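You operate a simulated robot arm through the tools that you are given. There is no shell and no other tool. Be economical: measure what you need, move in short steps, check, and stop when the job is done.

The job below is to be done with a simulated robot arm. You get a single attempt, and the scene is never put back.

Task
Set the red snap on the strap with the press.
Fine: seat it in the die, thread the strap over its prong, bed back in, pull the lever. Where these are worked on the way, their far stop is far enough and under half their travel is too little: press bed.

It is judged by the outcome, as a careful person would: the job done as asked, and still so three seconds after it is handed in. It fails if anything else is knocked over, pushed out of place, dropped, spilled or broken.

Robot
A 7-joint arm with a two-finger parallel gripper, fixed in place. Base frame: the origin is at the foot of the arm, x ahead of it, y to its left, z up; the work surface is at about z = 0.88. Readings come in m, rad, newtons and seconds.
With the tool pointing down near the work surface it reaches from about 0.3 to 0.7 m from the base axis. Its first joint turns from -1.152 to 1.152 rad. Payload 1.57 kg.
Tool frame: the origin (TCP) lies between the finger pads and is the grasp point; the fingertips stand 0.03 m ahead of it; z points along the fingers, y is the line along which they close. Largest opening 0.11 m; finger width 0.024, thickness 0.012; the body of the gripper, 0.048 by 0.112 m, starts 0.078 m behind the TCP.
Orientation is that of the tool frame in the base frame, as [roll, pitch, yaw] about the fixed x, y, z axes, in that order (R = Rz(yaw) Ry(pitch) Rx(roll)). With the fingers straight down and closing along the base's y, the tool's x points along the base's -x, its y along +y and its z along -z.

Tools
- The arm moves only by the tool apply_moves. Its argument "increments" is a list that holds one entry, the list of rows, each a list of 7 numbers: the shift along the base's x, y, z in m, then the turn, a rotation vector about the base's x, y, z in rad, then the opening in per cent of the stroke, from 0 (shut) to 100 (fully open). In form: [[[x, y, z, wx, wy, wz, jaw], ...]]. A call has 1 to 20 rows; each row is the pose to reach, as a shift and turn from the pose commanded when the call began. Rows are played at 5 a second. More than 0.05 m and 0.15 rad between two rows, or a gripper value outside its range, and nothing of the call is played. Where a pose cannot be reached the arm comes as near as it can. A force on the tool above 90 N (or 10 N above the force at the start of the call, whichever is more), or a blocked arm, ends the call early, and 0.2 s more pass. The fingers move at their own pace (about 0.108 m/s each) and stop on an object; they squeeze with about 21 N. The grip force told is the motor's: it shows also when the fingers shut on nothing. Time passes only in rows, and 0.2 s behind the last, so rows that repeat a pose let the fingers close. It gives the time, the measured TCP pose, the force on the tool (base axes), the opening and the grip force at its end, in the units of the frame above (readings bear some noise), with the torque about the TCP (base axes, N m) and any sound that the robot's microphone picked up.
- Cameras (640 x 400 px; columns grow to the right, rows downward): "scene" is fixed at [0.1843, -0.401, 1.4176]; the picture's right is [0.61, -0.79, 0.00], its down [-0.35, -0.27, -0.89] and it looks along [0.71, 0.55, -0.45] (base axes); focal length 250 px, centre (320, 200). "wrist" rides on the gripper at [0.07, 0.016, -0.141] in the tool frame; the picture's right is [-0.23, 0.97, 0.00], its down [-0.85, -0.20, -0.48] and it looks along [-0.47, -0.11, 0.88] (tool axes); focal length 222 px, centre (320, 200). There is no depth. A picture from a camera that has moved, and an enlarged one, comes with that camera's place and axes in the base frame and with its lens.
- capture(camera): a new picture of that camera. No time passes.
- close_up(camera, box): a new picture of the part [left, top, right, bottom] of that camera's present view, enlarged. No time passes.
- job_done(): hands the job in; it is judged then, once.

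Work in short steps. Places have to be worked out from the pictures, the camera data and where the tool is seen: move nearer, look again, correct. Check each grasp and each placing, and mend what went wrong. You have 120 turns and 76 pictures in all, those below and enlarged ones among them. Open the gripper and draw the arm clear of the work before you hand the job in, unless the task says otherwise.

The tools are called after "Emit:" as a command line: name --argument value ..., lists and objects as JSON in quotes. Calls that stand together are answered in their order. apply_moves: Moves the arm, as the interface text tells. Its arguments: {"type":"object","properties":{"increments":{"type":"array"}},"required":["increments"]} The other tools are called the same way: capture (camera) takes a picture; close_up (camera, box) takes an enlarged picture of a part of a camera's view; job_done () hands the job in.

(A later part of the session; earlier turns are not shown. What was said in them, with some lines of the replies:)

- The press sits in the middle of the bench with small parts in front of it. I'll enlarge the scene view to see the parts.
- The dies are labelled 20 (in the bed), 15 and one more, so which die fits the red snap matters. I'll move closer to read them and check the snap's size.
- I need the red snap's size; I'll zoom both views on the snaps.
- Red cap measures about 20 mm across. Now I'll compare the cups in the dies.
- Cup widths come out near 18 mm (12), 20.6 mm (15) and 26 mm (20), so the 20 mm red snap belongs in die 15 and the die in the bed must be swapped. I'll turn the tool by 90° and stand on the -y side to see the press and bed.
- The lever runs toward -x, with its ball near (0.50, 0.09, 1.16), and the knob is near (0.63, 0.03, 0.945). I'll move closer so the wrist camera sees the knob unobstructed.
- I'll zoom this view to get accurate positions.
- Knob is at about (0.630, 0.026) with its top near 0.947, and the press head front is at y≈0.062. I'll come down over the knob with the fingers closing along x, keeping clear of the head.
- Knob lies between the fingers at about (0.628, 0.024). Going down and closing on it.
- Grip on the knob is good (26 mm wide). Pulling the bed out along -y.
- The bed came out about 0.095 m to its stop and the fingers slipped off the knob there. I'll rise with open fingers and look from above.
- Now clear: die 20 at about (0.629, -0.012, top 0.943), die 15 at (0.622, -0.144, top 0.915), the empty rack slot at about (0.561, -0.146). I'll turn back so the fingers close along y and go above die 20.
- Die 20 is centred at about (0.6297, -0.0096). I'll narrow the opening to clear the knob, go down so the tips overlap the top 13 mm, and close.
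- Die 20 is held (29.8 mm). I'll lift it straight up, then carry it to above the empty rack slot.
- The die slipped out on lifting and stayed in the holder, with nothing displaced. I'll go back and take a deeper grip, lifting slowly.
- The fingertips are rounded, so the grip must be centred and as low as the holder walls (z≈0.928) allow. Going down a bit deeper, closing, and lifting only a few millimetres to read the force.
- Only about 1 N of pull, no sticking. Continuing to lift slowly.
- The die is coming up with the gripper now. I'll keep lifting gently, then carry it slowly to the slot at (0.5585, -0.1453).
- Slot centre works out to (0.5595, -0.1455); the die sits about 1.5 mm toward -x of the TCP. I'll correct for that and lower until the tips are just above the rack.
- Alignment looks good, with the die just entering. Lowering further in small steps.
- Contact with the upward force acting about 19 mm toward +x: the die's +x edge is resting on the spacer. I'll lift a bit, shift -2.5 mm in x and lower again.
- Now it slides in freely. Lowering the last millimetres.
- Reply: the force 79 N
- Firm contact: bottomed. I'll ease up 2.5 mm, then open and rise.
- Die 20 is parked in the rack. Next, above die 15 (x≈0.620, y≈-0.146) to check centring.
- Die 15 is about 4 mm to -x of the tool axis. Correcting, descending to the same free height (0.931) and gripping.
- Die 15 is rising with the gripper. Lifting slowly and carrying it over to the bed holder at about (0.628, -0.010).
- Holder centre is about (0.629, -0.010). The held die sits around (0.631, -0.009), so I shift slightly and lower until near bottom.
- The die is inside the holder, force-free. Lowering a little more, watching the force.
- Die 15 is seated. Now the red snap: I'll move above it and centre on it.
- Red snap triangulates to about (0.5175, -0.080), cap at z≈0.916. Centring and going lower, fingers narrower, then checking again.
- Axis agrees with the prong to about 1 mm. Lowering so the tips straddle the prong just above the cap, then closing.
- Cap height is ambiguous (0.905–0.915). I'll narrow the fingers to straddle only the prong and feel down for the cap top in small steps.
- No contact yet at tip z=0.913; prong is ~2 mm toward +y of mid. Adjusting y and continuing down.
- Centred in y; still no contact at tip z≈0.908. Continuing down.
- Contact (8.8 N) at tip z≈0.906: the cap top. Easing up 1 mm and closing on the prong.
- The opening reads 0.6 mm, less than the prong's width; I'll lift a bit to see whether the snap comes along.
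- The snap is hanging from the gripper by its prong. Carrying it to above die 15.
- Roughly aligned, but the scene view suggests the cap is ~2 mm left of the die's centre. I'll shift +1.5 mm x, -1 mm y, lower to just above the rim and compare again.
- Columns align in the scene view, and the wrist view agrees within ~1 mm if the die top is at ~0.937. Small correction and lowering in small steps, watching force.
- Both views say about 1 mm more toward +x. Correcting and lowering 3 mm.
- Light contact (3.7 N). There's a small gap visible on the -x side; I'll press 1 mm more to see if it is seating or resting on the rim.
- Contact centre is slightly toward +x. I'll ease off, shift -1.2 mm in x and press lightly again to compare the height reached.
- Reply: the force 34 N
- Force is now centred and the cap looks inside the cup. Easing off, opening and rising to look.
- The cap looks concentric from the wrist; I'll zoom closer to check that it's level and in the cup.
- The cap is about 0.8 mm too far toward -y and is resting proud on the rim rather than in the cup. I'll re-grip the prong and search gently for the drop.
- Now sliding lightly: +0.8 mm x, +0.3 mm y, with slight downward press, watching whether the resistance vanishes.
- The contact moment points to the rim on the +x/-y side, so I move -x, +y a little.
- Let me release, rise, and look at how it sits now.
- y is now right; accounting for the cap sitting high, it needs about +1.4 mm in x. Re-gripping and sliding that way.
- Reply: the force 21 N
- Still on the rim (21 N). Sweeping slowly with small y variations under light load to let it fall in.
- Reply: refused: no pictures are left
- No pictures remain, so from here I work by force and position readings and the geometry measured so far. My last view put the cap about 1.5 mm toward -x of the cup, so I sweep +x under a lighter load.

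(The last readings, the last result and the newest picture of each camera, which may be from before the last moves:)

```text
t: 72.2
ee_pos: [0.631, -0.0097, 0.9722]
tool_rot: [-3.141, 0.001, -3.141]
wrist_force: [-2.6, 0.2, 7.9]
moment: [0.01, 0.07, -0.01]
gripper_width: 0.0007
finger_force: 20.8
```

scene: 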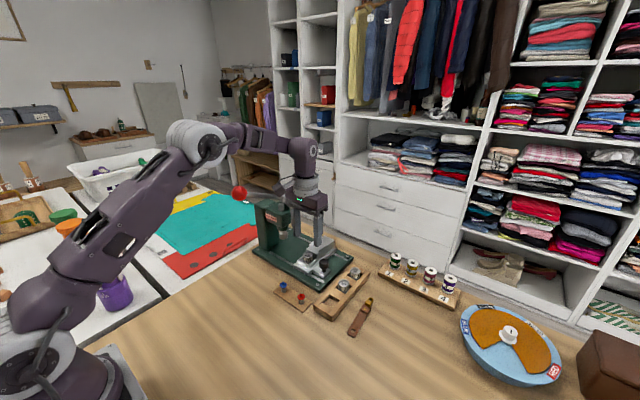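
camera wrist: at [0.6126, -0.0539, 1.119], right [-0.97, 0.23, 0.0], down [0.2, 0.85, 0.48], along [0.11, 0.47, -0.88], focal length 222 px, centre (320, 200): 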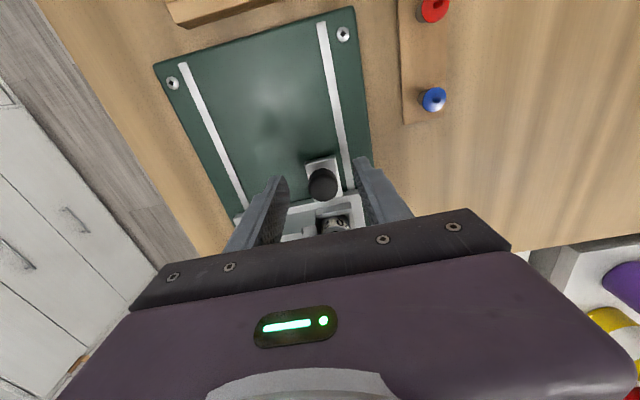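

Vertical resistance hasn't changed. I'll go back near the best centre estimate, release, and then probe the rim height with the fingers wide (touching only the rim) to learn how high the cap sits.

Emit:
apply_moves --increments '[[[-0.0005, 0, 0, 0, 0, 0, 0], [-0.001, 0, 0, 0, 0, 0, 0], [-0.001, 0, 0.001, 0, 0, 0, 0], [-0.001, 0, 0.001, 0, 0, 0, 4], [-0.001, 0, 0.001, 0, 0, 0, 14], [-0.001, 0, 0.003, 0, 0, 0, 21], [-0.001, 0, 0.003, 0, 0, 0, 21], [-0.001, 0, 0.001, 0, 0, 0, 21], [-0.001, 0, 0.0, 0, 0, 0, 21], [-0.001, 0, 0.0, 0, 0, 0, 21]]]'

```text
t: 74.4
ee_pos: [0.6294, -0.009, 0.9716]
tool_rot: [-3.139, 0.0, 3.141]
wrist_force: [-0.3, 0.2, 0.5]
moment: [0.0, -0.03, 0.03]
gripper_width: 0.023
finger_force: 0.1
```

No rim contact at that height. Continuing down with wide fingers.

Emit:
apply_moves --increments '[[[0, 0, -0.001, 0, 0, 0, 21], [0, 0, -0.002, 0, 0, 0, 21], [0, 0, -0.002, 0, 0, 0, 21]]]'

```text
t: 75.2
ee_pos: [0.6295, -0.0094, 0.9699]
tool_rot: [-3.14, 0.0, -3.14]
wrist_force: [0.5, -0.4, -0.1]
moment: [-0.03, 0.01, -0.01]
gripper_width: 0.0232
finger_force: 0.0
```

Emit:
apply_moves --increments '[[[0, 0, -0.001, 0, 0, 0, 21], [0, 0, -0.0015, 0, 0, 0, 21], [0, 0, -0.0015, 0, 0, 0, 21]]]'

```text
t: 76.0
ee_pos: [0.6303, -0.0095, 0.968]
tool_rot: [-3.14, -0.001, -3.141]
wrist_force: [0.5, 0.6, -0.6]
moment: [-0.02, -0.05, 0.05]
gripper_width: 0.0231
finger_force: 0.2
```

Emit:
apply_moves --increments '[[[0, 0, -0.001, 0, 0, 0, 21], [0, 0, -0.0015, 0, 0, 0, 21], [0, 0, -0.0015, 0, 0, 0, 21]]]'

```text
t: 76.8
ee_pos: [0.63, -0.0087, 0.9669]
tool_rot: [-3.141, 0.002, -3.141]
wrist_force: [-4.4, 0.3, 16.0]
moment: [0.0, 0.18, -0.03]
gripper_width: 0.0233
finger_force: 0.1
```

Rim is about 4 mm below where the held cap made contact. Now I'll raise 0.8 mm off the rim and close gently on the cap edge to learn its diameter and whether it sits above the rim.

Emit:
apply_moves --increments '[[[0, 0, 0.002, 0, 0, 0, 21], [0, 0, 0.002, 0, 0, 0, 18], [0, 0, 0.002, 0, 0, 0, 17], [0, 0, 0.002, 0, 0, 0, 16], [0, 0, 0.002, 0, 0, 0, 16]]]'

```text
t: 78.0
ee_pos: [0.6306, -0.0097, 0.9698]
tool_rot: [-3.141, 0.0, -3.14]
wrist_force: [0.2, 0.2, 0.2]
moment: [0.04, 0.0, 0.0]
gripper_width: 0.0189
finger_force: 0.9
```

Cap edge found above the rim (≈19 mm wide), so it is still proud. Re-analysing my last two views, the true centre should be about 1.2 mm toward -x and 0.5 mm toward -y of here; I'll re-grip the prong and move there.

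Emit:
apply_moves --increments '[[[0, 0, 0, 0, 0, 0, 21], [0, 0, 0.002, 0, 0, 0, 22], [0, 0, 0.005, 0, 0, 0, 15], [0, 0, 0.005, 0, 0, 0, 12], [0, 0, 0.0042, 0, 0, 0, 0], [0, 0, 0.0042, 0, 0, 0, 0], [0, 0, 0.0042, 0, 0, 0, 0], [-0.0006, -0.0002, 0.0042, 0, 0, 0, 0], [-0.0012, -0.0005, 0.0042, 0, 0, 0, 0], [-0.0012, -0.0005, 0.0032, 0, 0, 0, 0], [-0.0012, -0.0005, 0.0025, 0, 0, 0, 0], [-0.0012, -0.0005, 0.0025, 0, 0, 0, 0]]]'

```text
t: 80.6
ee_pos: [0.6281, -0.0097, 0.9719]
tool_rot: [-3.142, 0.002, -3.141]
wrist_force: [0.4, 1.6, 19.0]
moment: [0.0, -0.12, 0.01]
gripper_width: 0.0006
finger_force: 21.2
```

Still on the rim, with contact on the +x side. I'll do a slow line search toward -x under light load; catching the cup would show as a lateral force.

Emit:
apply_moves --increments '[[[0, 0, 0.0008, 0, 0, 0, 0], [-0.0003, 0, 0.0008, 0, 0, 0, 0], [-0.0006, 0, 0.0008, 0, 0, 0, 0], [-0.0009, 0, 0.0008, 0, 0, 0, 0], [-0.0012, 0, 0.0008, 0, 0, 0, 0], [-0.0015, 0, 0.0008, 0, 0, 0, 0], [-0.0018, 0, 0.0008, 0, 0, 0, 0], [-0.0018, 0, 0.0008, 0, 0, 0, 0]]]'

```text
t: 82.4
ee_pos: [0.6263, -0.0103, 0.9736]
tool_rot: [3.141, 0.0, 3.141]
wrist_force: [-0.2, -0.3, 7.2]
moment: [-0.01, -0.03, 0.03]
gripper_width: 0.0005
finger_force: 21.6
```

Emit:
apply_moves --increments '[[[0, -0.0006, 0, 0, 0, 0, 0], [0.0004, -0.0006, 0, 0, 0, 0, 0], [0.0008, -0.0006, 0, 0, 0, 0, 0], [0.0012, -0.0006, 0, 0, 0, 0, 0], [0.0016, -0.0006, 0, 0, 0, 0, 0], [0.002, -0.0006, 0, 0, 0, 0, 0], [0.0024, -0.0006, 0, 0, 0, 0, 0], [0.0028, -0.0006, 0, 0, 0, 0, 0], [0.0028, -0.0006, 0, 0, 0, 0, 0]]]'

```text
t: 84.4
ee_pos: [0.6297, -0.0101, 0.9728]
tool_rot: [-3.141, -0.001, 3.141]
wrist_force: [-0.7, 0.4, 0.8]
moment: [0.01, 0.0, 0.03]
gripper_width: 0.001
finger_force: 20.9
```

The vertical force vanished: it has dropped in. Pressing a bit further to feel the floor.

Emit:
apply_moves --increments '[[[0, 0, -0.0008, 0, 0, 0, 0], [0, 0, -0.0015, 0, 0, 0, 0], [0, 0, -0.0015, 0, 0, 0, 0]]]'

```text
t: 85.2
ee_pos: [0.6289, -0.0106, 0.972]
tool_rot: [3.141, 0.003, -3.142]
wrist_force: [-0.5, 0.3, 17.5]
moment: [0.02, -0.03, -0.01]
gripper_width: 0.001
finger_force: 21.6
```

Emit:
apply_moves --increments '[[[0, 0, 0.001, 0, 0, 0, 0], [0, 0.0004, 0.001, 0, 0, 0, 0], [0, 0.0008, 0.001, 0, 0, 0, 0], [0, 0.0012, 0.001, 0, 0, 0, 0]]]'

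```text
t: 86.2
ee_pos: [0.6296, -0.009, 0.9717]
tool_rot: [3.14, 0.0, -3.141]
wrist_force: [0.0, -1.7, 14.7]
moment: [-0.06, -0.04, -0.04]
gripper_width: 0.0009
finger_force: 21.4
```

Moving +y made it climb again (14.7 N), so the cup lies toward -y. Going back and on toward -y.

Emit:
apply_moves --increments '[[[0, -0.0006, 0, 0, 0, 0, 0], [0, -0.0012, 0, 0, 0, 0, 0], [0, -0.0016, 0, 0, 0, 0, 0], [0, -0.0016, 0, 0, 0, 0, 0]]]'

```text
t: 87.2
ee_pos: [0.63, -0.0115, 0.9726]
tool_rot: [3.141, 0.0, -3.141]
wrist_force: [1.5, 1.7, 7.7]
moment: [0.05, -0.06, 0.04]
gripper_width: 0.0006
finger_force: 20.8
```

Emit:
apply_moves --increments '[[[0.0004, 0.0003, 0, 0, 0, 0, 0], [0.0008, 0.0003, 0, 0, 0, 0, 0], [0.0008, 0.0003, 0, 0, 0, 0, 0]]]'

```text
t: 88.0
ee_pos: [0.6305, -0.0111, 0.971]
tool_rot: [-3.141, 0.001, 3.141]
wrist_force: [-0.6, -0.6, 11.6]
moment: [-0.04, 0.02, -0.01]
gripper_width: 0.0008
finger_force: 20.9
```

Emit:
apply_moves --increments '[[[-0.0005, 0, 0, 0, 0, 0, 0], [-0.001, 0, 0, 0, 0, 0, 0], [-0.0014, 0, 0, 0, 0, 0, 0], [-0.0014, 0, 0, 0, 0, 0, 0]]]'

```text
t: 89.0
ee_pos: [0.6285, -0.0117, 0.9725]
tool_rot: [3.14, -0.001, 3.141]
wrist_force: [1.8, 1.3, 9.1]
moment: [0.02, -0.08, -0.04]
gripper_width: 0.0008
finger_force: 20.7
```

Ambiguous; I'll release here and measure how far the cap top now stands above the known rim height (contact near Z0-3.8 mm).

Emit:
apply_moves --increments '[[[0.0005, 0, 0.0005, 0, 0, 0, 0], [0.0005, 0, 0.0008, 0, 0, 0, 3], [0.0005, 0, 0.0008, 0, 0, 0, 9], [0.0005, 0, 0.0008, 0, 0, 0, 9], [0.0005, 0, 0, 0, 0, 0, 9], [0.0005, 0, 0, 0, 0, 0, 9]]]'

```text
t: 90.4
ee_pos: [0.6309, -0.012, 0.9733]
tool_rot: [-3.141, 0.0, -3.141]
wrist_force: [-0.6, -0.7, 3.6]
moment: [0.01, 0.01, -0.01]
gripper_width: 0.0096
finger_force: 0.0
```

The cap top is ~3.9 mm above the rim, so it's still lying on the rim. New approach per candidate point: grip the prong, hop, release so it lies free, then press flat with open tips and read whether it dropped.

Emit:
apply_moves --increments '[[[0, 0, 0.0012, 0, 0, 0, 9], [0, 0, 0.0012, 0, 0, 0, 0], [0, 0, 0.0012, 0, 0, 0, 0], [0, 0, 0.0018, 0, 0, 0, 0], [-0.0011, 0.0007, 0.0018, 0, 0, 0, 0], [-0.0011, 0.0007, 0.001, 0, 0, 0, 0], [-0.0011, 0.0007, 0.001, 0, 0, 0, 6], [-0.0011, 0.0007, 0.001, 0, 0, 0, 9], [-0.0011, 0.0007, 0, 0, 0, 0, 9], [-0.0011, 0.0007, -0.001, 0, 0, 0, 9], [-0.0011, 0.0007, -0.001, 0, 0, 0, 9]]]'

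```text
t: 92.8
ee_pos: [0.6294, -0.0097, 0.9715]
tool_rot: [3.141, 0.002, -3.141]
wrist_force: [0.0, -0.3, 15.5]
moment: [-0.02, -0.04, -0.03]
gripper_width: 0.0093
finger_force: 0.0
```

The support height is identical at points 1.3 mm apart, so the snap may be standing on the cup floor with its flange proud. I'll test for cup walls: grip the prong, no downward press, push +x 3 mm and read the lateral force.

Emit:
apply_moves --increments '[[[0, 0, 0.0018, 0, 0, 0, 9], [0, 0, 0.0018, 0, 0, 0, 0], [0, 0, 0.0018, 0, 0, 0, 0], [0.0007, 0, 0.0016, 0, 0, 0, 0], [0.0014, 0, 0.0016, 0, 0, 0, 0], [0.0021, 0, 0.0016, 0, 0, 0, 0], [0.0028, 0, 0.0016, 0, 0, 0, 0], [0.0035, 0, 0.0016, 0, 0, 0, 0], [0.0035, 0, 0.0016, 0, 0, 0, 0]]]'

```text
t: 94.8
ee_pos: [0.6309, -0.01, 0.9721]
tool_rot: [3.142, 0.0, 3.14]
wrist_force: [-1.0, 0.9, 2.3]
moment: [0.01, 0.05, -0.01]
gripper_width: 0.0008
finger_force: 21.0
```

Emit:
apply_moves --increments '[[[0.0007, 0, 0, 0, 0, 0, 0], [0.0014, 0, 0, 0, 0, 0, 0], [0.0021, 0, 0, 0, 0, 0, 0], [0.0028, 0, 0, 0, 0, 0, 0], [0.0028, 0, 0, 0, 0, 0, 0]]]'

```text
t: 96.0
ee_pos: [0.6351, -0.0092, 0.9723]
tool_rot: [3.141, 0.001, -3.141]
wrist_force: [-0.5, 0.9, 3.2]
moment: [0.02, -0.02, -0.01]
gripper_width: 0.0009
finger_force: 21.2
```

No wall felt, but the die itself can slide in its holder. Pushing -x, the die would stop at the holder wall, so a surge there would mean the snap is captured in the cup.

Emit:
apply_moves --increments '[[[-0.001, 0, 0, 0, 0, 0, 0], [-0.002, 0, 0, 0, 0, 0, 0], [-0.003, 0, 0, 0, 0, 0, 0], [-0.004, 0, 0, 0, 0, 0, 0], [-0.005, 0, 0, 0, 0, 0, 0], [-0.006, 0, 0, 0, 0, 0, 0], [-0.007, 0, 0, 0, 0, 0, 0], [-0.0075, 0, 0, 0, 0, 0, 0], [-0.0075, 0, 0, 0, 0, 0, 0]]]'

```text
t: 98.0
ee_pos: [0.627, -0.01, 0.973]
tool_rot: [-3.141, 0.0, 3.142]
wrist_force: [0.8, 0.6, 9.6]
moment: [0.01, -0.01, -0.01]
gripper_width: 0.0007
finger_force: 21.2
```

Emit:
apply_moves --increments '[[[-0.0007, 0, 0, 0, 0, 0, 0], [-0.0014, 0, 0, 0, 0, 0, 0], [-0.0021, 0, 0, 0, 0, 0, 0], [-0.0028, 0, 0, 0, 0, 0, 0], [-0.0028, 0, 0, 0, 0, 0, 0]]]'

```text
t: 99.2
ee_pos: [0.6238, -0.0105, 0.9716]
tool_rot: [3.141, -0.002, -3.141]
wrist_force: [1.1, -0.2, 6.4]
moment: [0.01, -0.06, -0.01]
gripper_width: 0.0007
finger_force: 20.7
```

No capture anywhere along 10 mm, so it's lying on the rim. To get y exact, I'll release the snap near centre and close the fingers on the die itself (centres the die on the tool axis), then re-grip the prong at the same y.

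Emit:
apply_moves --increments '[[[0.001, 0, 0, 0, 0, 0, 0], [0.0025, 0, 0, 0, 0, 0, 0], [0.0042, 0, 0, 0, 0, 0, 0], [0.0042, 0, 0.0006, 0, 0, 0, 0], [0.0042, 0, 0.0006, 0, 0, 0, 8], [0.0042, 0, 0.004, 0, 0, 0, 30], [0.0042, 0, 0.006, 0, 0, 0, 43], [0.0042, 0, 0, 0, 0, 0, 43], [0.0042, 0, -0.007, 0, 0, 0, 43], [0.0042, 0, -0.0135, 0, 0, 0, 43], [0.0042, 0, -0.0135, 0, 0, 0, 30], [0.0042, 0, -0.0135, 0, 0, 0, 24], [0.0042, 0, -0.0135, 0, 0, 0, 20], [0.0042, 0, -0.0135, 0, 0, 0, 20]]]'

```text
t: 102.2
ee_pos: [0.6286, -0.0102, 0.959]
tool_rot: [-3.14, -0.001, -3.142]
wrist_force: [1.3, -0.5, -0.2]
moment: [-0.08, -0.01, 0.0]
gripper_width: 0.0289
finger_force: 20.9
```

Die is now centred in y on the tool (28.9 mm). Opening, re-gripping the prong, and sweeping along x with a light press.

Emit:
apply_moves --increments '[[[0, 0, 0, 0, 0, 0, 43], [0, 0, 0, 0, 0, 0, 43], [0, 0, 0.01, 0, 0, 0, 43], [0, 0, 0.02, 0, 0, 0, 25], [0, 0, 0.02, 0, 0, 0, 9], [0, 0, 0.0145, 0, 0, 0, 9], [0, 0, 0.0145, 0, 0, 0, 0], [0, 0, 0.0145, 0, 0, 0, 0], [-0.0005, 0, 0.0138, 0, 0, 0, 0], [-0.001, 0, 0.0135, 0, 0, 0, 0], [-0.0015, 0, 0.0135, 0, 0, 0, 0], [-0.002, 0, 0.0135, 0, 0, 0, 0]]]'

```text
t: 104.8
ee_pos: [0.6266, -0.01, 0.973]
tool_rot: [-3.14, 0.0, -3.14]
wrist_force: [2.0, -0.4, 7.4]
moment: [0.01, -0.07, 0.01]
gripper_width: 0.001
finger_force: 21.6
```

Emit:
apply_moves --increments '[[[0.0003, 0, 0, 0, 0, 0, 0], [0.0006, 0, 0, 0, 0, 0, 0], [0.0009, 0, 0, 0, 0, 0, 0], [0.0012, 0, 0, 0, 0, 0, 0], [0.0015, 0, 0, 0, 0, 0, 0], [0.0018, 0, 0, 0, 0, 0, 0], [0.0021, 0, 0, 0, 0, 0, 0], [0.0024, 0, 0, 0, 0, 0, 0], [0.0027, 0, 0, 0, 0, 0, 0]]]'

```text
t: 106.8
ee_pos: [0.6293, -0.0093, 0.9734]
tool_rot: [-3.141, -0.001, 3.141]
wrist_force: [0.1, -0.1, 5.5]
moment: [-0.04, -0.06, 0.01]
gripper_width: 0.0009
finger_force: 21.3
```

Emit:
apply_moves --increments '[[[0.0003, 0, 0, 0, 0, 0, 0], [0.0006, 0, 0, 0, 0, 0, 0], [0.0009, 0, 0, 0, 0, 0, 0], [0.0012, 0, 0, 0, 0, 0, 0], [0.0015, 0, 0, 0, 0, 0, 0], [0.0018, 0, 0, 0, 0, 0, 0], [0.0021, 0, 0, 0, 0, 0, 0], [0.0024, 0, 0, 0, 0, 0, 0]]]'

```text
t: 108.6
ee_pos: [0.6326, -0.0105, 0.9731]
tool_rot: [-3.141, 0.001, 3.139]
wrist_force: [-1.3, 0.1, 3.3]
moment: [-0.04, 0.05, 0.03]
gripper_width: 0.0009
finger_force: 21.2
```

Repeating the sweep back with a firmer press (~20 N), so that falling into the cup would be deep enough to catch.

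Emit:
apply_moves --increments '[[[0, 0, -0.0015, 0, 0, 0, 0], [-0.0003, 0, -0.0015, 0, 0, 0, 0], [-0.0006, 0, -0.0015, 0, 0, 0, 0], [-0.0009, 0, -0.0015, 0, 0, 0, 0], [-0.0012, 0, -0.0015, 0, 0, 0, 0], [-0.0015, 0, -0.0015, 0, 0, 0, 0], [-0.0018, 0, -0.0015, 0, 0, 0, 0], [-0.0021, 0, -0.0015, 0, 0, 0, 0], [-0.0024, 0, -0.0015, 0, 0, 0, 0], [-0.0027, 0, -0.0015, 0, 0, 0, 0], [-0.003, 0, -0.0015, 0, 0, 0, 0]]]'

```text
t: 111.0
ee_pos: [0.6289, -0.0091, 0.9723]
tool_rot: [-3.141, 0.0, -3.141]
wrist_force: [6.1, 0.4, 27.8]
moment: [-0.02, -0.3, 0.01]
gripper_width: 0.0004
finger_force: 21.1
```

Emit:
apply_moves --increments '[[[-0.0003, 0, 0, 0, 0, 0, 0], [-0.0006, 0, 0, 0, 0, 0, 0], [-0.0009, 0, 0, 0, 0, 0, 0], [-0.0012, 0, 0, 0, 0, 0, 0], [-0.0015, 0, 0, 0, 0, 0, 0], [-0.0018, 0, 0, 0, 0, 0, 0], [-0.0021, 0, 0, 0, 0, 0, 0], [-0.0024, 0, 0, 0, 0, 0, 0]]]'

```text
t: 112.8
ee_pos: [0.6258, -0.0106, 0.9714]
tool_rot: [3.141, 0.0, 3.14]
wrist_force: [5.5, -0.9, 29.4]
moment: [-0.05, -0.3, 0.01]
gripper_width: 0.0006
finger_force: 21.1
```

The snap never drops in and lies flat wherever it is put, so its ~20 mm cap is simply too big for die 15 — the die numbers are the cap size in mm, and die 20, originally in the bed, was right. I'll swap back using my pose ledger: first park the snap on clear bench at about (0.455, -0.10).

Emit:
apply_moves --increments '[[[0, 0, 0.015, 0, 0, 0, 0], [0, 0, 0.035, 0, 0, 0, 0], [-0.005, -0.003, 0.055, 0, 0, 0, 0], [-0.02, -0.011, 0.06, 0, 0, 0, 0], [-0.037, -0.02, 0.06, 0, 0, 0, 0], [-0.054, -0.029, 0.06, 0, 0, 0, 0], [-0.071, -0.038, 0.06, 0, 0, 0, 0], [-0.088, -0.047, 0.06, 0, 0, 0, 0], [-0.105, -0.056, 0.06, 0, 0, 0, 0], [-0.122, -0.065, 0.06, 0, 0, 0, 0], [-0.139, -0.074, 0.055, 0, 0, 0, 0], [-0.156, -0.083, 0.04, 0, 0, 0, 0], [-0.168, -0.09, 0.025, 0, 0, 0, 0], [-0.171, -0.09, 0.005, 0, 0, 0, 0], [-0.171, -0.09, -0.015, 0, 0, 0, 0], [-0.171, -0.09, -0.03, 0, 0, 0, 0], [-0.171, -0.09, -0.042, 0, 0, 0, 0], [-0.171, -0.09, -0.048, 0, 0, 0, 0], [-0.171, -0.09, -0.048, 0, 0, 0, 0]]]'

```text
t: 116.8
ee_pos: [0.4554, -0.1001, 0.9227]
tool_rot: [-3.14, 0.001, 3.141]
wrist_force: [0.1, -0.7, 0.0]
moment: [0.0, -0.02, -0.04]
gripper_width: 0.0006
finger_force: 20.9
```

Width 0.6 mm (empty reads 0.0), so the snap is still held. Lowering to feel the bench.

Emit:
apply_moves --increments '[[[0, 0, -0.002, 0, 0, 0, 0], [0, 0, -0.004, 0, 0, 0, 0], [0, 0, -0.006, 0, 0, 0, 0], [0, 0, -0.007, 0, 0, 0, 0]]]'

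```text
t: 117.8
ee_pos: [0.4552, -0.0992, 0.9154]
tool_rot: [3.141, 0.001, -3.141]
wrist_force: [0.0, -0.4, -0.4]
moment: [0.0, 0.02, 0.02]
gripper_width: 0.0008
finger_force: 21.1
```

Emit:
apply_moves --increments '[[[0, 0, -0.001, 0, 0, 0, 0], [0, 0, -0.002, 0, 0, 0, 0]]]'

```text
t: 118.4
ee_pos: [0.4548, -0.1001, 0.9135]
tool_rot: [-3.14, 0.003, 3.141]
wrist_force: [-1.1, -0.2, 13.6]
moment: [-0.05, 0.04, 0.0]
gripper_width: 0.0007
finger_force: 21.2
```

Bench contact confirms the snap is ~4 mm thick and was indeed lying on the rim. Easing up, releasing, and rising.

Emit:
apply_moves --increments '[[[0, 0, 0.001, 0, 0, 0, 0], [0, 0, 0.001, 0, 0, 0, 5], [0, 0, 0.001, 0, 0, 0, 12], [0, 0, 0.001, 0, 0, 0, 12], [0, 0, 0.015, 0, 0, 0, 12], [0, 0, 0.05, 0, 0, 0, 30], [0.02, 0.01, 0.09, 0, 0, 0, 43], [0.06, 0.03, 0.1, 0, 0, 0, 43], [0.1, 0.05, 0.1, 0, 0, 0, 43], [0.14, 0.07, 0.1, 0, 0, 0, 43], [0.1733, 0.09, 0.1, 0, 0, 0, 43], [0.1733, 0.09, 0.07, 0, 0, 0, 43], [0.1733, 0.09, 0.055, 0, 0, 0, 43], [0.1733, 0.09, 0.0445, 0, 0, 0, 43], [0.1733, 0.09, 0.0445, 0, 0, 0, 43], [0.1733, 0.09, 0.0445, 0, 0, 0, 0], [0.1733, 0.09, 0.0445, 0, 0, 0, 0], [0.1733, 0.09, 0.0445, 0, 0, 0, 0]]]'

```text
t: 122.2
ee_pos: [0.6292, -0.0104, 0.9592]
tool_rot: [-3.142, -0.001, -3.142]
wrist_force: [1.4, 0.5, 0.4]
moment: [0.02, -0.03, 0.0]
gripper_width: 0.029
finger_force: 20.8
```

Die 15 gripped (29.0 mm). I'll re-grip 2 mm lower for security and lift slowly, then carry toward its rack slot.

Emit:
apply_moves --increments '[[[0, 0, 0, 0, 0, 0, 40], [0, 0, -0.002, 0, 0, 0, 40], [0, 0, -0.002, 0, 0, 0, 0], [0, 0, -0.002, 0, 0, 0, 0], [0, 0, -0.002, 0, 0, 0, 0], [0, 0, 0.002, 0, 0, 0, 0], [0, 0, 0.006, 0, 0, 0, 0], [0, 0, 0.011, 0, 0, 0, 0], [0, 0, 0.017, 0, 0, 0, 0], [0, 0, 0.024, 0, 0, 0, 0], [0, 0, 0.032, 0, 0, 0, 0], [0, 0, 0.042, 0, 0, 0, 0], [0, 0, 0.055, 0, 0, 0, 0], [0, 0, 0.07, 0, 0, 0, 0]]]'

```text
t: 125.2
ee_pos: [0.629, -0.0102, 1.0285]
tool_rot: [-3.141, 0.001, -3.14]
wrist_force: [-0.1, -0.4, -0.7]
moment: [0.01, 0.03, 0.0]
gripper_width: 0.0287
finger_force: 20.7
```

Still held. Carrying to above the middle rack slot (TCP 0.618, -0.1447) and lowering to just above it.

Emit:
apply_moves --increments '[[[-0.001, -0.015, 0, 0, 0, 0, 0], [-0.002, -0.03, 0, 0, 0, 0, 0], [-0.003, -0.045, 0, 0, 0, 0, 0], [-0.004, -0.06, 0, 0, 0, 0, 0], [-0.006, -0.075, 0, 0, 0, 0, 0], [-0.007, -0.09, 0, 0, 0, 0, 0], [-0.008, -0.105, 0, 0, 0, 0, 0], [-0.009, -0.12, -0.005, 0, 0, 0, 0], [-0.0105, -0.13, -0.015, 0, 0, 0, 0], [-0.0105, -0.1348, -0.03, 0, 0, 0, 0], [-0.0105, -0.1348, -0.045, 0, 0, 0, 0], [-0.0105, -0.1348, -0.06, 0, 0, 0, 0], [-0.0105, -0.1348, -0.072, 0, 0, 0, 0], [-0.0105, -0.1348, -0.08, 0, 0, 0, 0], [-0.0105, -0.1348, -0.085, 0, 0, 0, 0], [-0.0105, -0.1348, -0.088, 0, 0, 0, 0]]]'

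```text
t: 128.6
ee_pos: [0.6191, -0.1438, 0.9421]
tool_rot: [-3.139, 0.004, 3.141]
wrist_force: [4.8, -2.7, 14.3]
moment: [-0.13, 0.08, 0.1]
gripper_width: 0.0293
finger_force: 21.2
```

Contact on the -x edge early; lifting 4 mm, shifting +2 mm in x and -0.7 mm in y, and trying again.

Emit:
apply_moves --increments '[[[0, 0, 0.004, 0, 0, 0, 0], [0.002, -0.0007, 0.004, 0, 0, 0, 0], [0.002, -0.0007, 0.001, 0, 0, 0, 0], [0.002, -0.0007, -0.001, 0, 0, 0, 0], [0.002, -0.0007, -0.001, 0, 0, 0, 0]]]'

```text
t: 129.8
ee_pos: [0.6186, -0.1442, 0.9388]
tool_rot: [3.141, -0.001, 3.14]
wrist_force: [0.2, -0.4, -2.0]
moment: [-0.03, -0.02, -0.01]
gripper_width: 0.0286
finger_force: 21.3
```

Free now. Continuing down.

Emit:
apply_moves --increments '[[[0, 0, -0.003, 0, 0, 0, 0], [0, 0, -0.006, 0, 0, 0, 0], [0, 0, -0.008, 0, 0, 0, 0], [0, 0, -0.008, 0, 0, 0, 0]]]'

```text
t: 130.8
ee_pos: [0.621, -0.1456, 0.9312]
tool_rot: [3.141, 0.0, 3.141]
wrist_force: [0.7, 0.2, -0.9]
moment: [0.02, 0.0, 0.0]
gripper_width: 0.0289
finger_force: 20.7
```

Inserted. Releasing, rising, and moving to die 20 at (0.5587, -0.1452) to grip it.

Emit:
apply_moves --increments '[[[0, 0, -0.0005, 0, 0, 0, 20], [0, 0, -0.0005, 0, 0, 0, 43], [0, 0, -0.0005, 0, 0, 0, 43], [0, 0, 0.02, 0, 0, 0, 43], [0, 0, 0.05, 0, 0, 0, 43], [-0.03, 0, 0.06, 0, 0, 0, 43], [-0.0613, 0.0002, 0.06, 0, 0, 0, 43], [-0.0613, 0.0002, 0.03, 0, 0, 0, 43], [-0.0613, 0.0002, 0.012, 0, 0, 0, 43], [-0.0613, 0.0002, 0.0, 0, 0, 0, 43], [-0.0613, 0.0002, -0.001, 0, 0, 0, 43], [-0.0613, 0.0002, -0.001, 0, 0, 0, 0], [-0.0613, 0.0002, -0.001, 0, 0, 0, 0], [-0.0613, 0.0002, -0.001, 0, 0, 0, 0]]]'

```text
t: 133.8
ee_pos: [0.5597, -0.1445, 0.9304]
tool_rot: [-3.141, -0.001, -3.141]
wrist_force: [-0.1, -0.2, -0.3]
moment: [-0.01, 0.0, 0.0]
gripper_width: 0.0294
finger_force: 20.8
```

Die 20 gripped (29.4 mm). Lifting slowly.

Emit:
apply_moves --increments '[[[0, 0, 0.003, 0, 0, 0, 0], [0, 0, 0.007, 0, 0, 0, 0], [0, 0, 0.012, 0, 0, 0, 0], [0, 0, 0.018, 0, 0, 0, 0], [0, 0, 0.025, 0, 0, 0, 0], [0, 0, 0.033, 0, 0, 0, 0], [0, 0, 0.042, 0, 0, 0, 0], [0, 0, 0.055, 0, 0, 0, 0], [0, 0, 0.07, 0, 0, 0, 0], [0, 0, 0.085, 0, 0, 0, 0], [0, 0, 0.1, 0, 0, 0, 0]]]'

```text
t: 136.2
ee_pos: [0.5584, -0.1455, 1.031]
tool_rot: [3.141, -0.001, 3.14]
wrist_force: [0.3, 0.7, -0.9]
moment: [0.02, -0.01, -0.01]
gripper_width: 0.0298
finger_force: 20.7
```

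Emit:
apply_moves --increments '[[[0.006, 0.0115, 0, 0, 0, 0, 0], [0.012, 0.023, 0, 0, 0, 0, 0], [0.018, 0.0345, 0, 0, 0, 0, 0], [0.024, 0.046, 0, 0, 0, 0, 0], [0.03, 0.0575, 0, 0, 0, 0, 0], [0.037, 0.07, 0, 0, 0, 0, 0], [0.044, 0.083, 0, 0, 0, 0, 0], [0.051, 0.096, 0, 0, 0, 0, 0], [0.058, 0.109, 0, 0, 0, 0, 0], [0.065, 0.122, 0, 0, 0, 0, 0], [0.0718, 0.132, -0.005, 0, 0, 0, 0], [0.0718, 0.135, -0.015, 0, 0, 0, 0], [0.0718, 0.135, -0.03, 0, 0, 0, 0], [0.0718, 0.135, -0.045, 0, 0, 0, 0], [0.0718, 0.135, -0.055, 0, 0, 0, 0], [0.0718, 0.135, -0.06, 0, 0, 0, 0]]]'

```text
t: 139.6
ee_pos: [0.6312, -0.0103, 0.9694]
tool_rot: [3.141, 0.0, -3.141]
wrist_force: [-0.1, 0.2, -0.7]
moment: [-0.01, 0.02, -0.01]
gripper_width: 0.0297
finger_force: 21.4
```

Free at 0.970. Lowering into the holder in small steps.

Emit:
apply_moves --increments '[[[0, 0, -0.004, 0, 0, 0, 0], [0, 0, -0.007, 0, 0, 0, 0], [0, 0, -0.01, 0, 0, 0, 0], [0, 0, -0.0115, 0, 0, 0, 0], [0, 0, -0.0115, 0, 0, 0, 0]]]'

```text
t: 140.8
ee_pos: [0.6311, -0.0104, 0.9595]
tool_rot: [-3.141, 0.0, 3.141]
wrist_force: [0.0, -0.2, -1.3]
moment: [0.0, 0.01, -0.04]
gripper_width: 0.0296
finger_force: 20.9
```

In the holder. Lowering 1.5 mm more, releasing and rising.

Emit:
apply_moves --increments '[[[0, 0, -0.001, 0, 0, 0, 0], [0, 0, -0.0015, 0, 0, 0, 0], [0, 0, -0.0015, 0, 0, 0, 20], [0, 0, -0.0015, 0, 0, 0, 43], [0, 0, -0.0015, 0, 0, 0, 43], [0, 0, 0.02, 0, 0, 0, 43], [0, 0, 0.05, 0, 0, 0, 43], [0, 0, 0.08, 0, 0, 0, 43]]]'

```text
t: 142.6
ee_pos: [0.6307, -0.0102, 1.0377]
tool_rot: [3.142, -0.001, -3.14]
wrist_force: [-0.5, 0.4, 0.5]
moment: [-0.02, 0.02, -0.01]
gripper_width: 0.0471
finger_force: 0.0
```

Now fetching the snap parked at (0.4552, -0.0999).

Emit:
apply_moves --increments '[[[-0.03, -0.015, 0.01, 0, 0, 0, 30], [-0.065, -0.03, 0.01, 0, 0, 0, 20], [-0.1, -0.05, 0.01, 0, 0, 0, 14], [-0.135, -0.07, 0.0, 0, 0, 0, 12], [-0.165, -0.085, -0.01, 0, 0, 0, 12], [-0.1753, -0.0897, -0.03, 0, 0, 0, 12], [-0.1753, -0.0897, -0.07, 0, 0, 0, 12], [-0.1753, -0.0897, -0.1, 0, 0, 0, 12], [-0.1753, -0.0897, -0.115, 0, 0, 0, 12], [-0.1753, -0.0897, -0.124, 0, 0, 0, 12], [-0.1753, -0.0897, -0.124, 0, 0, 0, 12], [-0.1753, -0.0897, -0.124, 0, 0, 0, 0], [-0.1753, -0.0897, -0.124, 0, 0, 0, 0], [-0.1753, -0.0897, -0.124, 0, 0, 0, 0]]]'

```text
t: 145.6
ee_pos: [0.4568, -0.0993, 0.9143]
tool_rot: [-3.141, 0.0, -3.14]
wrist_force: [-0.1, 0.5, 5.2]
moment: [0.03, 0.0, -0.02]
gripper_width: 0.001
finger_force: 21.4
```

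Gripped (1.0 mm). Lifting and carrying to above die 20.

Emit:
apply_moves --increments '[[[0, 0, 0.01, 0, 0, 0, 0], [0, 0, 0.03, 0, 0, 0, 0], [0, 0, 0.055, 0, 0, 0, 0], [0.005, 0.003, 0.08, 0, 0, 0, 0], [0.02, 0.01, 0.1, 0, 0, 0, 0], [0.037, 0.019, 0.105, 0, 0, 0, 0], [0.054, 0.028, 0.105, 0, 0, 0, 0], [0.071, 0.037, 0.105, 0, 0, 0, 0], [0.088, 0.046, 0.105, 0, 0, 0, 0], [0.105, 0.055, 0.105, 0, 0, 0, 0], [0.122, 0.064, 0.105, 0, 0, 0, 0], [0.139, 0.073, 0.105, 0, 0, 0, 0], [0.156, 0.082, 0.1, 0, 0, 0, 0], [0.168, 0.0885, 0.09, 0, 0, 0, 0], [0.1728, 0.0897, 0.077, 0, 0, 0, 0], [0.1728, 0.0897, 0.067, 0, 0, 0, 0], [0.1728, 0.0897, 0.061, 0, 0, 0, 0], [0.1728, 0.0897, 0.061, 0, 0, 0, 0]]]'

```text
t: 149.4
ee_pos: [0.6288, -0.0113, 0.9763]
tool_rot: [-3.141, -0.001, -3.141]
wrist_force: [0.5, -0.3, -0.5]
moment: [0.04, 0.01, 0.05]
gripper_width: 0.001
finger_force: 21.1
```

Held. Lowering; contact at 0.972 would mean rim, lower means cup.

Emit:
apply_moves --increments '[[[0, 0, -0.002, 0, 0, 0, 0], [0, 0, -0.0035, 0, 0, 0, 0], [0, 0, -0.0045, 0, 0, 0, 0], [0, 0, -0.0045, 0, 0, 0, 0]]]'

```text
t: 150.4
ee_pos: [0.6287, -0.0102, 0.9707]
tool_rot: [3.141, -0.001, 3.141]
wrist_force: [0.6, -0.6, 0.1]
moment: [0.01, -0.02, 0.02]
gripper_width: 0.0008
finger_force: 20.9
```

No contact at 0.9709 — already below the earlier blocking height. Continuing.

Emit:
apply_moves --increments '[[[0, 0, -0.001, 0, 0, 0, 0], [0, 0, -0.002, 0, 0, 0, 0], [0, 0, -0.002, 0, 0, 0, 0]]]'

```text
t: 151.2
ee_pos: [0.6279, -0.0106, 0.9696]
tool_rot: [3.141, -0.001, -3.14]
wrist_force: [-0.2, 0.6, -0.7]
moment: [0.01, -0.02, 0.02]
gripper_width: 0.0009
finger_force: 21.4
```

Emit:
apply_moves --increments '[[[0, 0, -0.001, 0, 0, 0, 0], [0, 0, -0.002, 0, 0, 0, 0], [0, 0, -0.002, 0, 0, 0, 0]]]'

```text
t: 152.0
ee_pos: [0.6298, -0.01, 0.9679]
tool_rot: [3.141, 0.001, 3.14]
wrist_force: [-0.5, 1.0, 16.6]
moment: [0.01, -0.06, 0.0]
gripper_width: 0.0009
finger_force: 20.8
```

Contact came 4 mm lower than on die 15: the snap is seated in die 20's cup. Releasing it and rising.

Emit:
apply_moves --increments '[[[0, 0, 0.0012, 0, 0, 0, 0], [0, 0, 0.0015, 0, 0, 0, 4], [0, 0, 0.0015, 0, 0, 0, 10], [0, 0, 0.0015, 0, 0, 0, 10], [0, 0, 0.0005, 0, 0, 0, 10], [0, 0, 0.0005, 0, 0, 0, 10]]]'

```text
t: 153.4
ee_pos: [0.6291, -0.0101, 0.968]
tool_rot: [3.14, 0.001, 3.141]
wrist_force: [-0.8, 0.1, 3.2]
moment: [0.03, 0.02, -0.01]
gripper_width: 0.0104
finger_force: 0.0
```

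Cap top is now flush with the rim. Next the strap: rising and moving above its near-hole section (0.556, -0.226), turning 3.7° to match it.

Emit:
apply_moves --increments '[[[0, 0, 0.02, 0, 0, 0, 12], [0, 0, 0.06, 0, 0, 0, 25], [0, 0, 0.09, 0, 0, 0, 36], [-0.01, -0.03, 0.1, 0, 0, 0, 36], [-0.02, -0.065, 0.1, 0, 0, 0.02, 36], [-0.035, -0.1, 0.1, 0, 0, 0.04, 36], [-0.05, -0.135, 0.1, 0, 0, 0.065, 36], [-0.06, -0.17, 0.1, 0, 0, 0.065, 36], [-0.07, -0.205, 0.09, 0, 0, 0.065, 36], [-0.0717, -0.2159, 0.06, 0, 0, 0.065, 36], [-0.0717, -0.2159, 0.02, 0, 0, 0.065, 36], [-0.0717, -0.2159, -0.02, 0, 0, 0.065, 36], [-0.0717, -0.2159, -0.04, 0, 0, 0.065, 36], [-0.0717, -0.2159, -0.045, 0, 0, 0.065, 36]]]'

```text
t: 156.4
ee_pos: [0.5548, -0.2261, 0.924]
tool_rot: [3.14, -0.001, -3.076]
wrist_force: [0.4, -0.8, 0.2]
moment: [-0.01, 0.02, -0.03]
gripper_width: 0.0396
finger_force: 0.0
```

Lowering to feel the bench beside the strap.

Emit:
apply_moves --increments '[[[0, 0, -0.004, 0, 0, 0, 36], [0, 0, -0.008, 0, 0, 0, 36], [0, 0, -0.011, 0, 0, 0, 36], [0, 0, -0.0125, 0, 0, 0, 36]]]'

```text
t: 157.4
ee_pos: [0.5564, -0.2262, 0.9102]
tool_rot: [-3.141, -0.001, -3.078]
wrist_force: [-0.2, 0.3, -0.3]
moment: [-0.03, 0.02, 0.0]
gripper_width: 0.0399
finger_force: 0.1
```

Emit:
apply_moves --increments '[[[0, 0, -0.001, 0, 0, 0, 36], [0, 0, -0.001, 0, 0, 0, 36]]]'

```text
t: 158.0
ee_pos: [0.5559, -0.2258, 0.9099]
tool_rot: [3.141, -0.001, -3.077]
wrist_force: [-6.9, 5.3, 17.2]
moment: [0.26, 0.21, 0.02]
gripper_width: 0.0394
finger_force: 0.1
```

Bench touched. Raising 1.2 mm and closing on the strap.

Emit:
apply_moves --increments '[[[0, 0, 0.0013, 0, 0, 0, 36], [0, 0, 0.0013, 0, 0, 0, 24], [0, 0, 0.0013, 0, 0, 0, 0], [0, 0, 0.0013, 0, 0, 0, 0], [0, 0, 0.0013, 0, 0, 0, 0]]]'

```text
t: 159.2
ee_pos: [0.5558, -0.2255, 0.9105]
tool_rot: [-3.141, 0.0, -3.079]
wrist_force: [0.3, 0.5, -0.3]
moment: [0.02, 0.0, 0.03]
gripper_width: 0.0209
finger_force: 21.1
```

Strap gripped (20.9 mm). Lifting slowly.

Emit:
apply_moves --increments '[[[0, 0, 0.003, 0, 0, 0, 0], [0, 0, 0.008, 0, 0, 0, 0], [0, 0, 0.015, 0, 0, 0, 0], [0, 0, 0.025, 0, 0, 0, 0], [0, 0, 0.04, 0, 0, 0, 0], [0, 0, 0.06, 0, 0, 0, 0], [0, 0, 0.08, 0, 0, 0, 0]]]'

```text
t: 160.8
ee_pos: [0.5572, -0.2262, 0.9918]
tool_rot: [3.141, 0.002, -3.078]
wrist_force: [0.4, 0.1, 0.3]
moment: [-0.02, 0.01, 0.03]
gripper_width: 0.0209
finger_force: 21.1
```

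Strap held. Carrying it high over to the bed, straightening the yaw, to put the hole above the prong (TCP 0.652, -0.0102).

Emit:
apply_moves --increments '[[[0, 0, 0.03, 0, 0, 0, 0], [0.003, 0.005, 0.06, 0, 0, -0.01, 0], [0.012, 0.025, 0.075, 0, 0, -0.02, 0], [0.021, 0.047, 0.075, 0, 0, -0.03, 0], [0.03, 0.069, 0.075, 0, 0, -0.04, 0], [0.04, 0.091, 0.075, 0, 0, -0.05, 0], [0.05, 0.113, 0.075, 0, 0, -0.06, 0], [0.06, 0.135, 0.075, 0, 0, -0.065, 0], [0.07, 0.157, 0.075, 0, 0, -0.065, 0], [0.08, 0.179, 0.075, 0, 0, -0.065, 0], [0.09, 0.201, 0.075, 0, 0, -0.065, 0], [0.0957, 0.2159, 0.065, 0, 0, -0.065, 0], [0.0957, 0.2159, 0.045, 0, 0, -0.065, 0], [0.0957, 0.2159, 0.025, 0, 0, -0.065, 0], [0.0957, 0.2159, 0.008, 0, 0, -0.065, 0], [0.0957, 0.2159, 0.0, 0, 0, -0.065, 0], [0.0957, 0.2159, 0.0, 0, 0, -0.065, 0]]]'

```text
t: 164.4
ee_pos: [0.6513, -0.0098, 0.9897]
tool_rot: [-3.14, -0.001, 3.141]
wrist_force: [-0.1, -1.0, -1.1]
moment: [0.0, 0.01, -0.02]
gripper_width: 0.0207
finger_force: 20.8
```

Held, no contact. Lowering in steps; contact near 0.977 would mean the prong missed the hole.

Emit:
apply_moves --increments '[[[0, 0, -0.004, 0, 0, 0, 0], [0, 0, -0.008, 0, 0, 0, 0], [0, 0, -0.012, 0, 0, 0, 0], [0, 0, -0.0145, 0, 0, 0, 0], [0, 0, -0.0145, 0, 0, 0, 0]]]'

```text
t: 165.6
ee_pos: [0.6524, -0.0091, 0.9762]
tool_rot: [-3.141, 0.003, 3.14]
wrist_force: [-0.9, 0.2, 5.4]
moment: [0.03, 0.01, 0.03]
gripper_width: 0.021
finger_force: 21.3
```

Contact near the fingers rather than at the hole. Pressing 1 mm more to locate it from the moments.

Emit:
apply_moves --increments '[[[0, 0, -0.0007, 0, 0, 0, 0], [0, 0, -0.001, 0, 0, 0, 0], [0, 0, -0.001, 0, 0, 0, 0]]]'

```text
t: 166.4
ee_pos: [0.6529, -0.0092, 0.9765]
tool_rot: [-3.14, 0.002, -3.141]
wrist_force: [-7.0, 0.1, 25.6]
moment: [0.12, -0.05, 0.01]
gripper_width: 0.0208
finger_force: 21.0
```

The fingers' front edges sit on the strap guides (corner ≈ (0.662, 0.951)). I'll rise, pitch the tool so the hole end tips down, shift -7.6 mm in x to clear the guides, and thread the hole first.

Emit:
apply_moves --increments '[[[0, 0, 0.006, 0, 0, 0, 0], [0, 0, 0.018, 0, 0, 0, 0], [-0.002, 0, 0.022, 0, -0.06, 0, 0], [-0.004, 0, 0.022, 0, -0.12, 0, 0], [-0.006, 0, 0.022, 0, -0.18, 0, 0], [-0.0076, 0, 0.022, 0, -0.25, 0, 0], [-0.0076, 0, 0.022, 0, -0.25, 0, 0], [-0.0076, 0, 0.015, 0, -0.25, 0, 0], [-0.0076, 0, 0.01, 0, -0.25, 0, 0], [-0.0076, 0, 0.01, 0, -0.25, 0, 0]]]'

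```text
t: 168.6
ee_pos: [0.6445, -0.0097, 0.9855]
tool_rot: [3.14, 0.25, 3.141]
wrist_force: [-1.0, 0.2, -0.3]
moment: [0.01, 0.01, 0.0]
gripper_width: 0.0207
finger_force: 20.5
```

Emit:
apply_moves --increments '[[[0, 0, -0.002, 0, 0, 0, 0], [0, 0, -0.004, 0, 0, 0, 0], [0, 0, -0.0055, 0, 0, 0, 0], [0, 0, -0.0055, 0, 0, 0, 0]]]'

```text
t: 169.6
ee_pos: [0.6436, -0.0107, 0.9805]
tool_rot: [3.141, 0.25, 3.141]
wrist_force: [-0.3, 0.7, 0.2]
moment: [0.01, 0.01, 0.03]
gripper_width: 0.0207
finger_force: 20.5
```

Passed the prong-tip height with no contact. Continuing.

Emit:
apply_moves --increments '[[[0, 0, -0.0015, 0, 0, 0, 0], [0, 0, -0.003, 0, 0, 0, 0], [0, 0, -0.003, 0, 0, 0, 0]]]'

```text
t: 170.4
ee_pos: [0.6442, -0.0095, 0.9764]
tool_rot: [-3.141, 0.25, -3.14]
wrist_force: [-0.2, 0.2, -0.1]
moment: [0.0, 0.03, 0.01]
gripper_width: 0.0208
finger_force: 21.5
```

Emit:
apply_moves --increments '[[[0, 0, -0.001, 0, 0, 0, 0], [0, 0, -0.002, 0, 0, 0, 0], [0, 0, -0.002, 0, 0, 0, 0]]]'

```text
t: 171.2
ee_pos: [0.6457, -0.01, 0.9755]
tool_rot: [3.14, 0.252, -3.141]
wrist_force: [-1.8, 0.6, 12.7]
moment: [0.01, 0.42, -0.01]
gripper_width: 0.0212
finger_force: 21.0
```

Contact is at x≈0.616 — the strap's end on the die rim, exactly as expected with the prong through the hole. Easing up slightly, releasing, and rising straight.

Emit:
apply_moves --increments '[[[0, 0, 0.0008, 0, 0, 0, 0], [0, 0, 0.0008, 0, 0, 0, 23], [0, 0, 0.0008, 0, 0, 0, 28], [0, 0, 0.0008, 0, 0, 0, 32], [0, 0, 0.0008, 0, 0, 0, 32], [0, 0, 0.01, 0, 0, 0, 32], [0, 0, 0.03, 0, 0, 0, 32], [0, 0, 0.06, 0, 0, 0, 32], [0, 0, 0.06, 0, 0.12, 0, 32], [0, 0, 0.06, 0, 0.25, 0, 32], [0, 0, 0.06, 0, 0.25, 0, 32]]]'

```text
t: 173.6
ee_pos: [0.6433, -0.0113, 1.0336]
tool_rot: [3.141, -0.001, 3.141]
wrist_force: [0.4, -0.4, -0.1]
moment: [0.0, 0.02, 0.05]
gripper_width: 0.0354
finger_force: 0.0
```

Now verifying: straddling the prong with narrow fingers and lowering to feel the strap's height (≈0.971 if threaded, ≈0.980 if lying on the prong).

Emit:
apply_moves --increments '[[[-0.0164, 0, 0, 0, 0, 0, 12], [-0.0164, 0, -0.02, 0, 0, 0, 12], [-0.0164, 0, -0.04, 0, 0, 0, 12], [-0.0164, 0, -0.05, 0, 0, 0, 12], [-0.0164, 0, -0.055, 0, 0, 0, 12], [-0.0164, 0, -0.058, 0, 0, 0, 12], [-0.0164, 0, -0.058, 0, 0, 0, 12]]]'

```text
t: 175.2
ee_pos: [0.6281, -0.0093, 0.9761]
tool_rot: [3.141, 0.001, 3.141]
wrist_force: [0.2, -0.3, 0.5]
moment: [0.02, 0.02, 0.01]
gripper_width: 0.0131
finger_force: 0.1
```

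No contact at 0.976 — so it isn't perched on the prong. Going on.

Emit:
apply_moves --increments '[[[0, 0, -0.0015, 0, 0, 0, 12], [0, 0, -0.003, 0, 0, 0, 12], [0, 0, -0.0045, 0, 0, 0, 12], [0, 0, -0.0045, 0, 0, 0, 12]]]'

```text
t: 176.2
ee_pos: [0.6282, -0.0101, 0.9724]
tool_rot: [3.141, 0.002, 3.141]
wrist_force: [-3.2, 0.9, 14.1]
moment: [0.02, -0.02, -0.04]
gripper_width: 0.0133
finger_force: 0.1
5 turns are left
```

Strap top is flat at the expected height, so it is threaded. With few turns left: rise, go round to the -y side of the knob with the tool leaning back, and push the bed in to its stop.

Emit:
apply_moves --increments '[[[0, 0, 0.03, 0, 0, 0, 12], [0, -0.03, 0.05, 0, 0, 0, 0], [0, -0.07, 0.05, 0.1, 0, 0, 0], [0, -0.1048, 0.035, 0.2, 0, 0, 0], [0, -0.1048, 0.0, 0.2, 0, 0, 0], [0, -0.1048, -0.022, 0.2, 0, 0, 0], [0, -0.094, -0.022, 0.2, 0, 0, 0], [0, -0.084, -0.022, 0.2, 0, 0, 0], [0, -0.074, -0.022, 0.2, 0, 0, 0], [0, -0.064, -0.022, 0.2, 0, 0, 0], [0, -0.054, -0.022, 0.2, 0, 0, 0], [0, -0.044, -0.022, 0.2, 0, 0, 0], [0, -0.034, -0.022, 0.2, 0, 0, 0], [0, -0.024, -0.022, 0.2, 0, 0, 0], [0, -0.014, -0.022, 0.2, 0, 0, 0], [0, -0.006, -0.022, 0.2, 0, 0, 0], [0, 0.0, -0.022, 0.2, 0, 0, 0], [0, 0.005, -0.022, 0.2, 0, 0, 0], [0, 0.009, -0.022, 0.2, 0, 0, 0], [0, 0.009, -0.022, 0.2, 0, 0, 0]]]'

```text
t: 180.4
ee_pos: [0.6273, -0.0016, 0.9511]
tool_rot: [2.939, 0.0, -3.141]
wrist_force: [0.0, 0.1, 0.0]
moment: [-0.01, 0.01, -0.02]
gripper_width: 0.0
finger_force: 21.0
4 turns are left
```

No force at the end, so the bed slid freely ahead; I'll nudge 5 mm more to make sure it's at its stop, then back off, rise, go over the lever ball at (0.50, 0.088, 1.158) and press it down along its arc.

Emit:
apply_moves --increments '[[[0, 0.005, 0, 0, 0, 0, 0], [0, -0.02, 0, 0, 0, 0, 0], [0, -0.035, 0.045, 0, 0, 0, 0], [-0.03, -0.04, 0.082, -0.1, 0, 0, 0], [-0.058, -0.04, 0.12, -0.2, 0, 0, 0], [-0.085, -0.04, 0.16, -0.2, 0, 0, 0], [-0.11, -0.035, 0.2, -0.2, 0, 0, 0], [-0.128, -0.02, 0.243, -0.2, 0, 0, 0], [-0.128, 0.015, 0.278, -0.2, 0, 0, 0], [-0.128, 0.055, 0.295, -0.2, 0, 0, 0], [-0.128, 0.0892, 0.295, -0.2, 0, 0, 0], [-0.128, 0.0892, 0.255, -0.2, 0, 0, 0], [-0.133, 0.0892, 0.2153, -0.2, 0, 0, 0], [-0.141, 0.0892, 0.1853, -0.2, 0, 0, 0], [-0.143, 0.0892, 0.1553, -0.2, 0, 0, 0], [-0.14, 0.0892, 0.1253, -0.2, 0, 0, 0], [-0.133, 0.0892, 0.1003, -0.2, 0, 0, 0], [-0.1244, 0.0892, 0.0803, -0.2, 0, 0, 0], [-0.1124, 0.0892, 0.0603, -0.2, 0, 0, 0], [-0.096, 0.0892, 0.0403, -0.2, 0, 0, 0]]]'

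```text
t: 183.9
ee_pos: [0.4901, 0.089, 1.0882]
tool_rot: [3.137, 0.018, -3.14]
wrist_force: [-14.9, -1.0, 43.9]
moment: [-0.02, 0.56, 0.07]
gripper_width: 0.0
finger_force: 21.4
stopped in row 17: the force on the tool passed its limit at 161 N (the readings are from after the stop); the commanded pose is now the measured one
3 turns are left
```

The lever reached a hard stop under 161 N. I'll press once more slowly at the bottom to make sure the set is complete, then rise and draw clear.

Emit:
apply_moves --increments '[[[0.0005, 0, -0.001, 0, 0, 0, 0], [0.001, 0, -0.002, 0, 0, 0, 0], [0.001, 0, -0.003, 0, 0, 0, 0], [0.001, 0, -0.003, 0, 0, 0, 0], [0, 0, 0.03, 0, 0, 0, 0], [-0.004, 0, 0.07, 0, 0, 0, 0], [-0.002, 0, 0.11, 0, 0, 0, 0], [0, 0, 0.15, 0, 0, 0, 0], [0, 0, 0.185, 0, 0, 0, 0], [-0.03, -0.03, 0.19, 0, 0, 0, 20], [-0.06, -0.06, 0.19, 0, 0, 0, 50], [-0.085, -0.09, 0.19, 0, 0, 0, 50], [-0.085, -0.09, 0.19, 0, 0, 0, 50]]]'

```text
t: 184.4
ee_pos: [0.4913, 0.0883, 1.0897]
tool_rot: [3.137, 0.021, -3.141]
wrist_force: [-10.5, 0.3, 28.7]
moment: [0.04, 0.42, 0.07]
gripper_width: 0.0
finger_force: 21.3
stopped in row 2: the force on the tool passed its limit at 92 N (the readings are from after the stop); the commanded pose is now the measured one
2 turns are left
```

The lever is hard against its stop (92 N after 2 mm). Now rising and retracting clear of the work.

Emit:
apply_moves --increments '[[[0, 0, 0.02, 0, 0, 0, 0], [-0.002, 0, 0.055, 0, 0, 0, 0], [-0.004, 0, 0.095, 0, 0, 0, 0], [-0.002, 0, 0.135, 0, 0, 0, 0], [0, 0, 0.17, 0, 0, 0, 0], [0, 0, 0.195, 0, 0, 0, 0], [-0.03, -0.03, 0.2, 0, 0, 0, 20], [-0.06, -0.06, 0.2, 0, 0, 0, 50], [-0.085, -0.09, 0.2, 0, 0, 0, 60], [-0.085, -0.09, 0.2, 0, 0, 0, 60], [-0.085, -0.09, 0.2, 0, 0, 0, 60]]]'

```text
t: 186.8
ee_pos: [0.4039, -0.0012, 1.2856]
tool_rot: [3.136, 0.018, -3.142]
wrist_force: [-0.1, -0.5, -0.2]
moment: [0.0, 0.02, 0.02]
gripper_width: 0.0661
finger_force: 0.1
1 turns are left
```

The arm is clear with the gripper open, so I'm handing in the job.

Emit:
job_done

```text
The job is handed in.
```

I handed the job in with every step done, but I couldn't see the result. The cameras ran out before the final seating, so I did everything after that by force and position readings.

- **Die:** The bed started with die 20. I wrongly swapped in die 15 because I misjudged the sizes, and the red snap would not drop into it. I put die 15 back in its slot in the rack and returned die 20 to the bed.
- **Snap:** The red snap dropped about 4 mm into die 20, and its cap felt flush with the rim.
- **Strap:** Its measured height fits the hole being over the prong, not resting on top of it.
- **Bed:** I pushed the bed back in past where I expected its stop, but I felt no force there. It may have slid ahead to the stop on its own; I did not confirm it.
- **Lever:** I pulled it down to a hard stop twice, at 161 N and then 92 N. No click was picked up, so I can't be sure the snap is set.

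The gripper is open and the arm is clear of the work.
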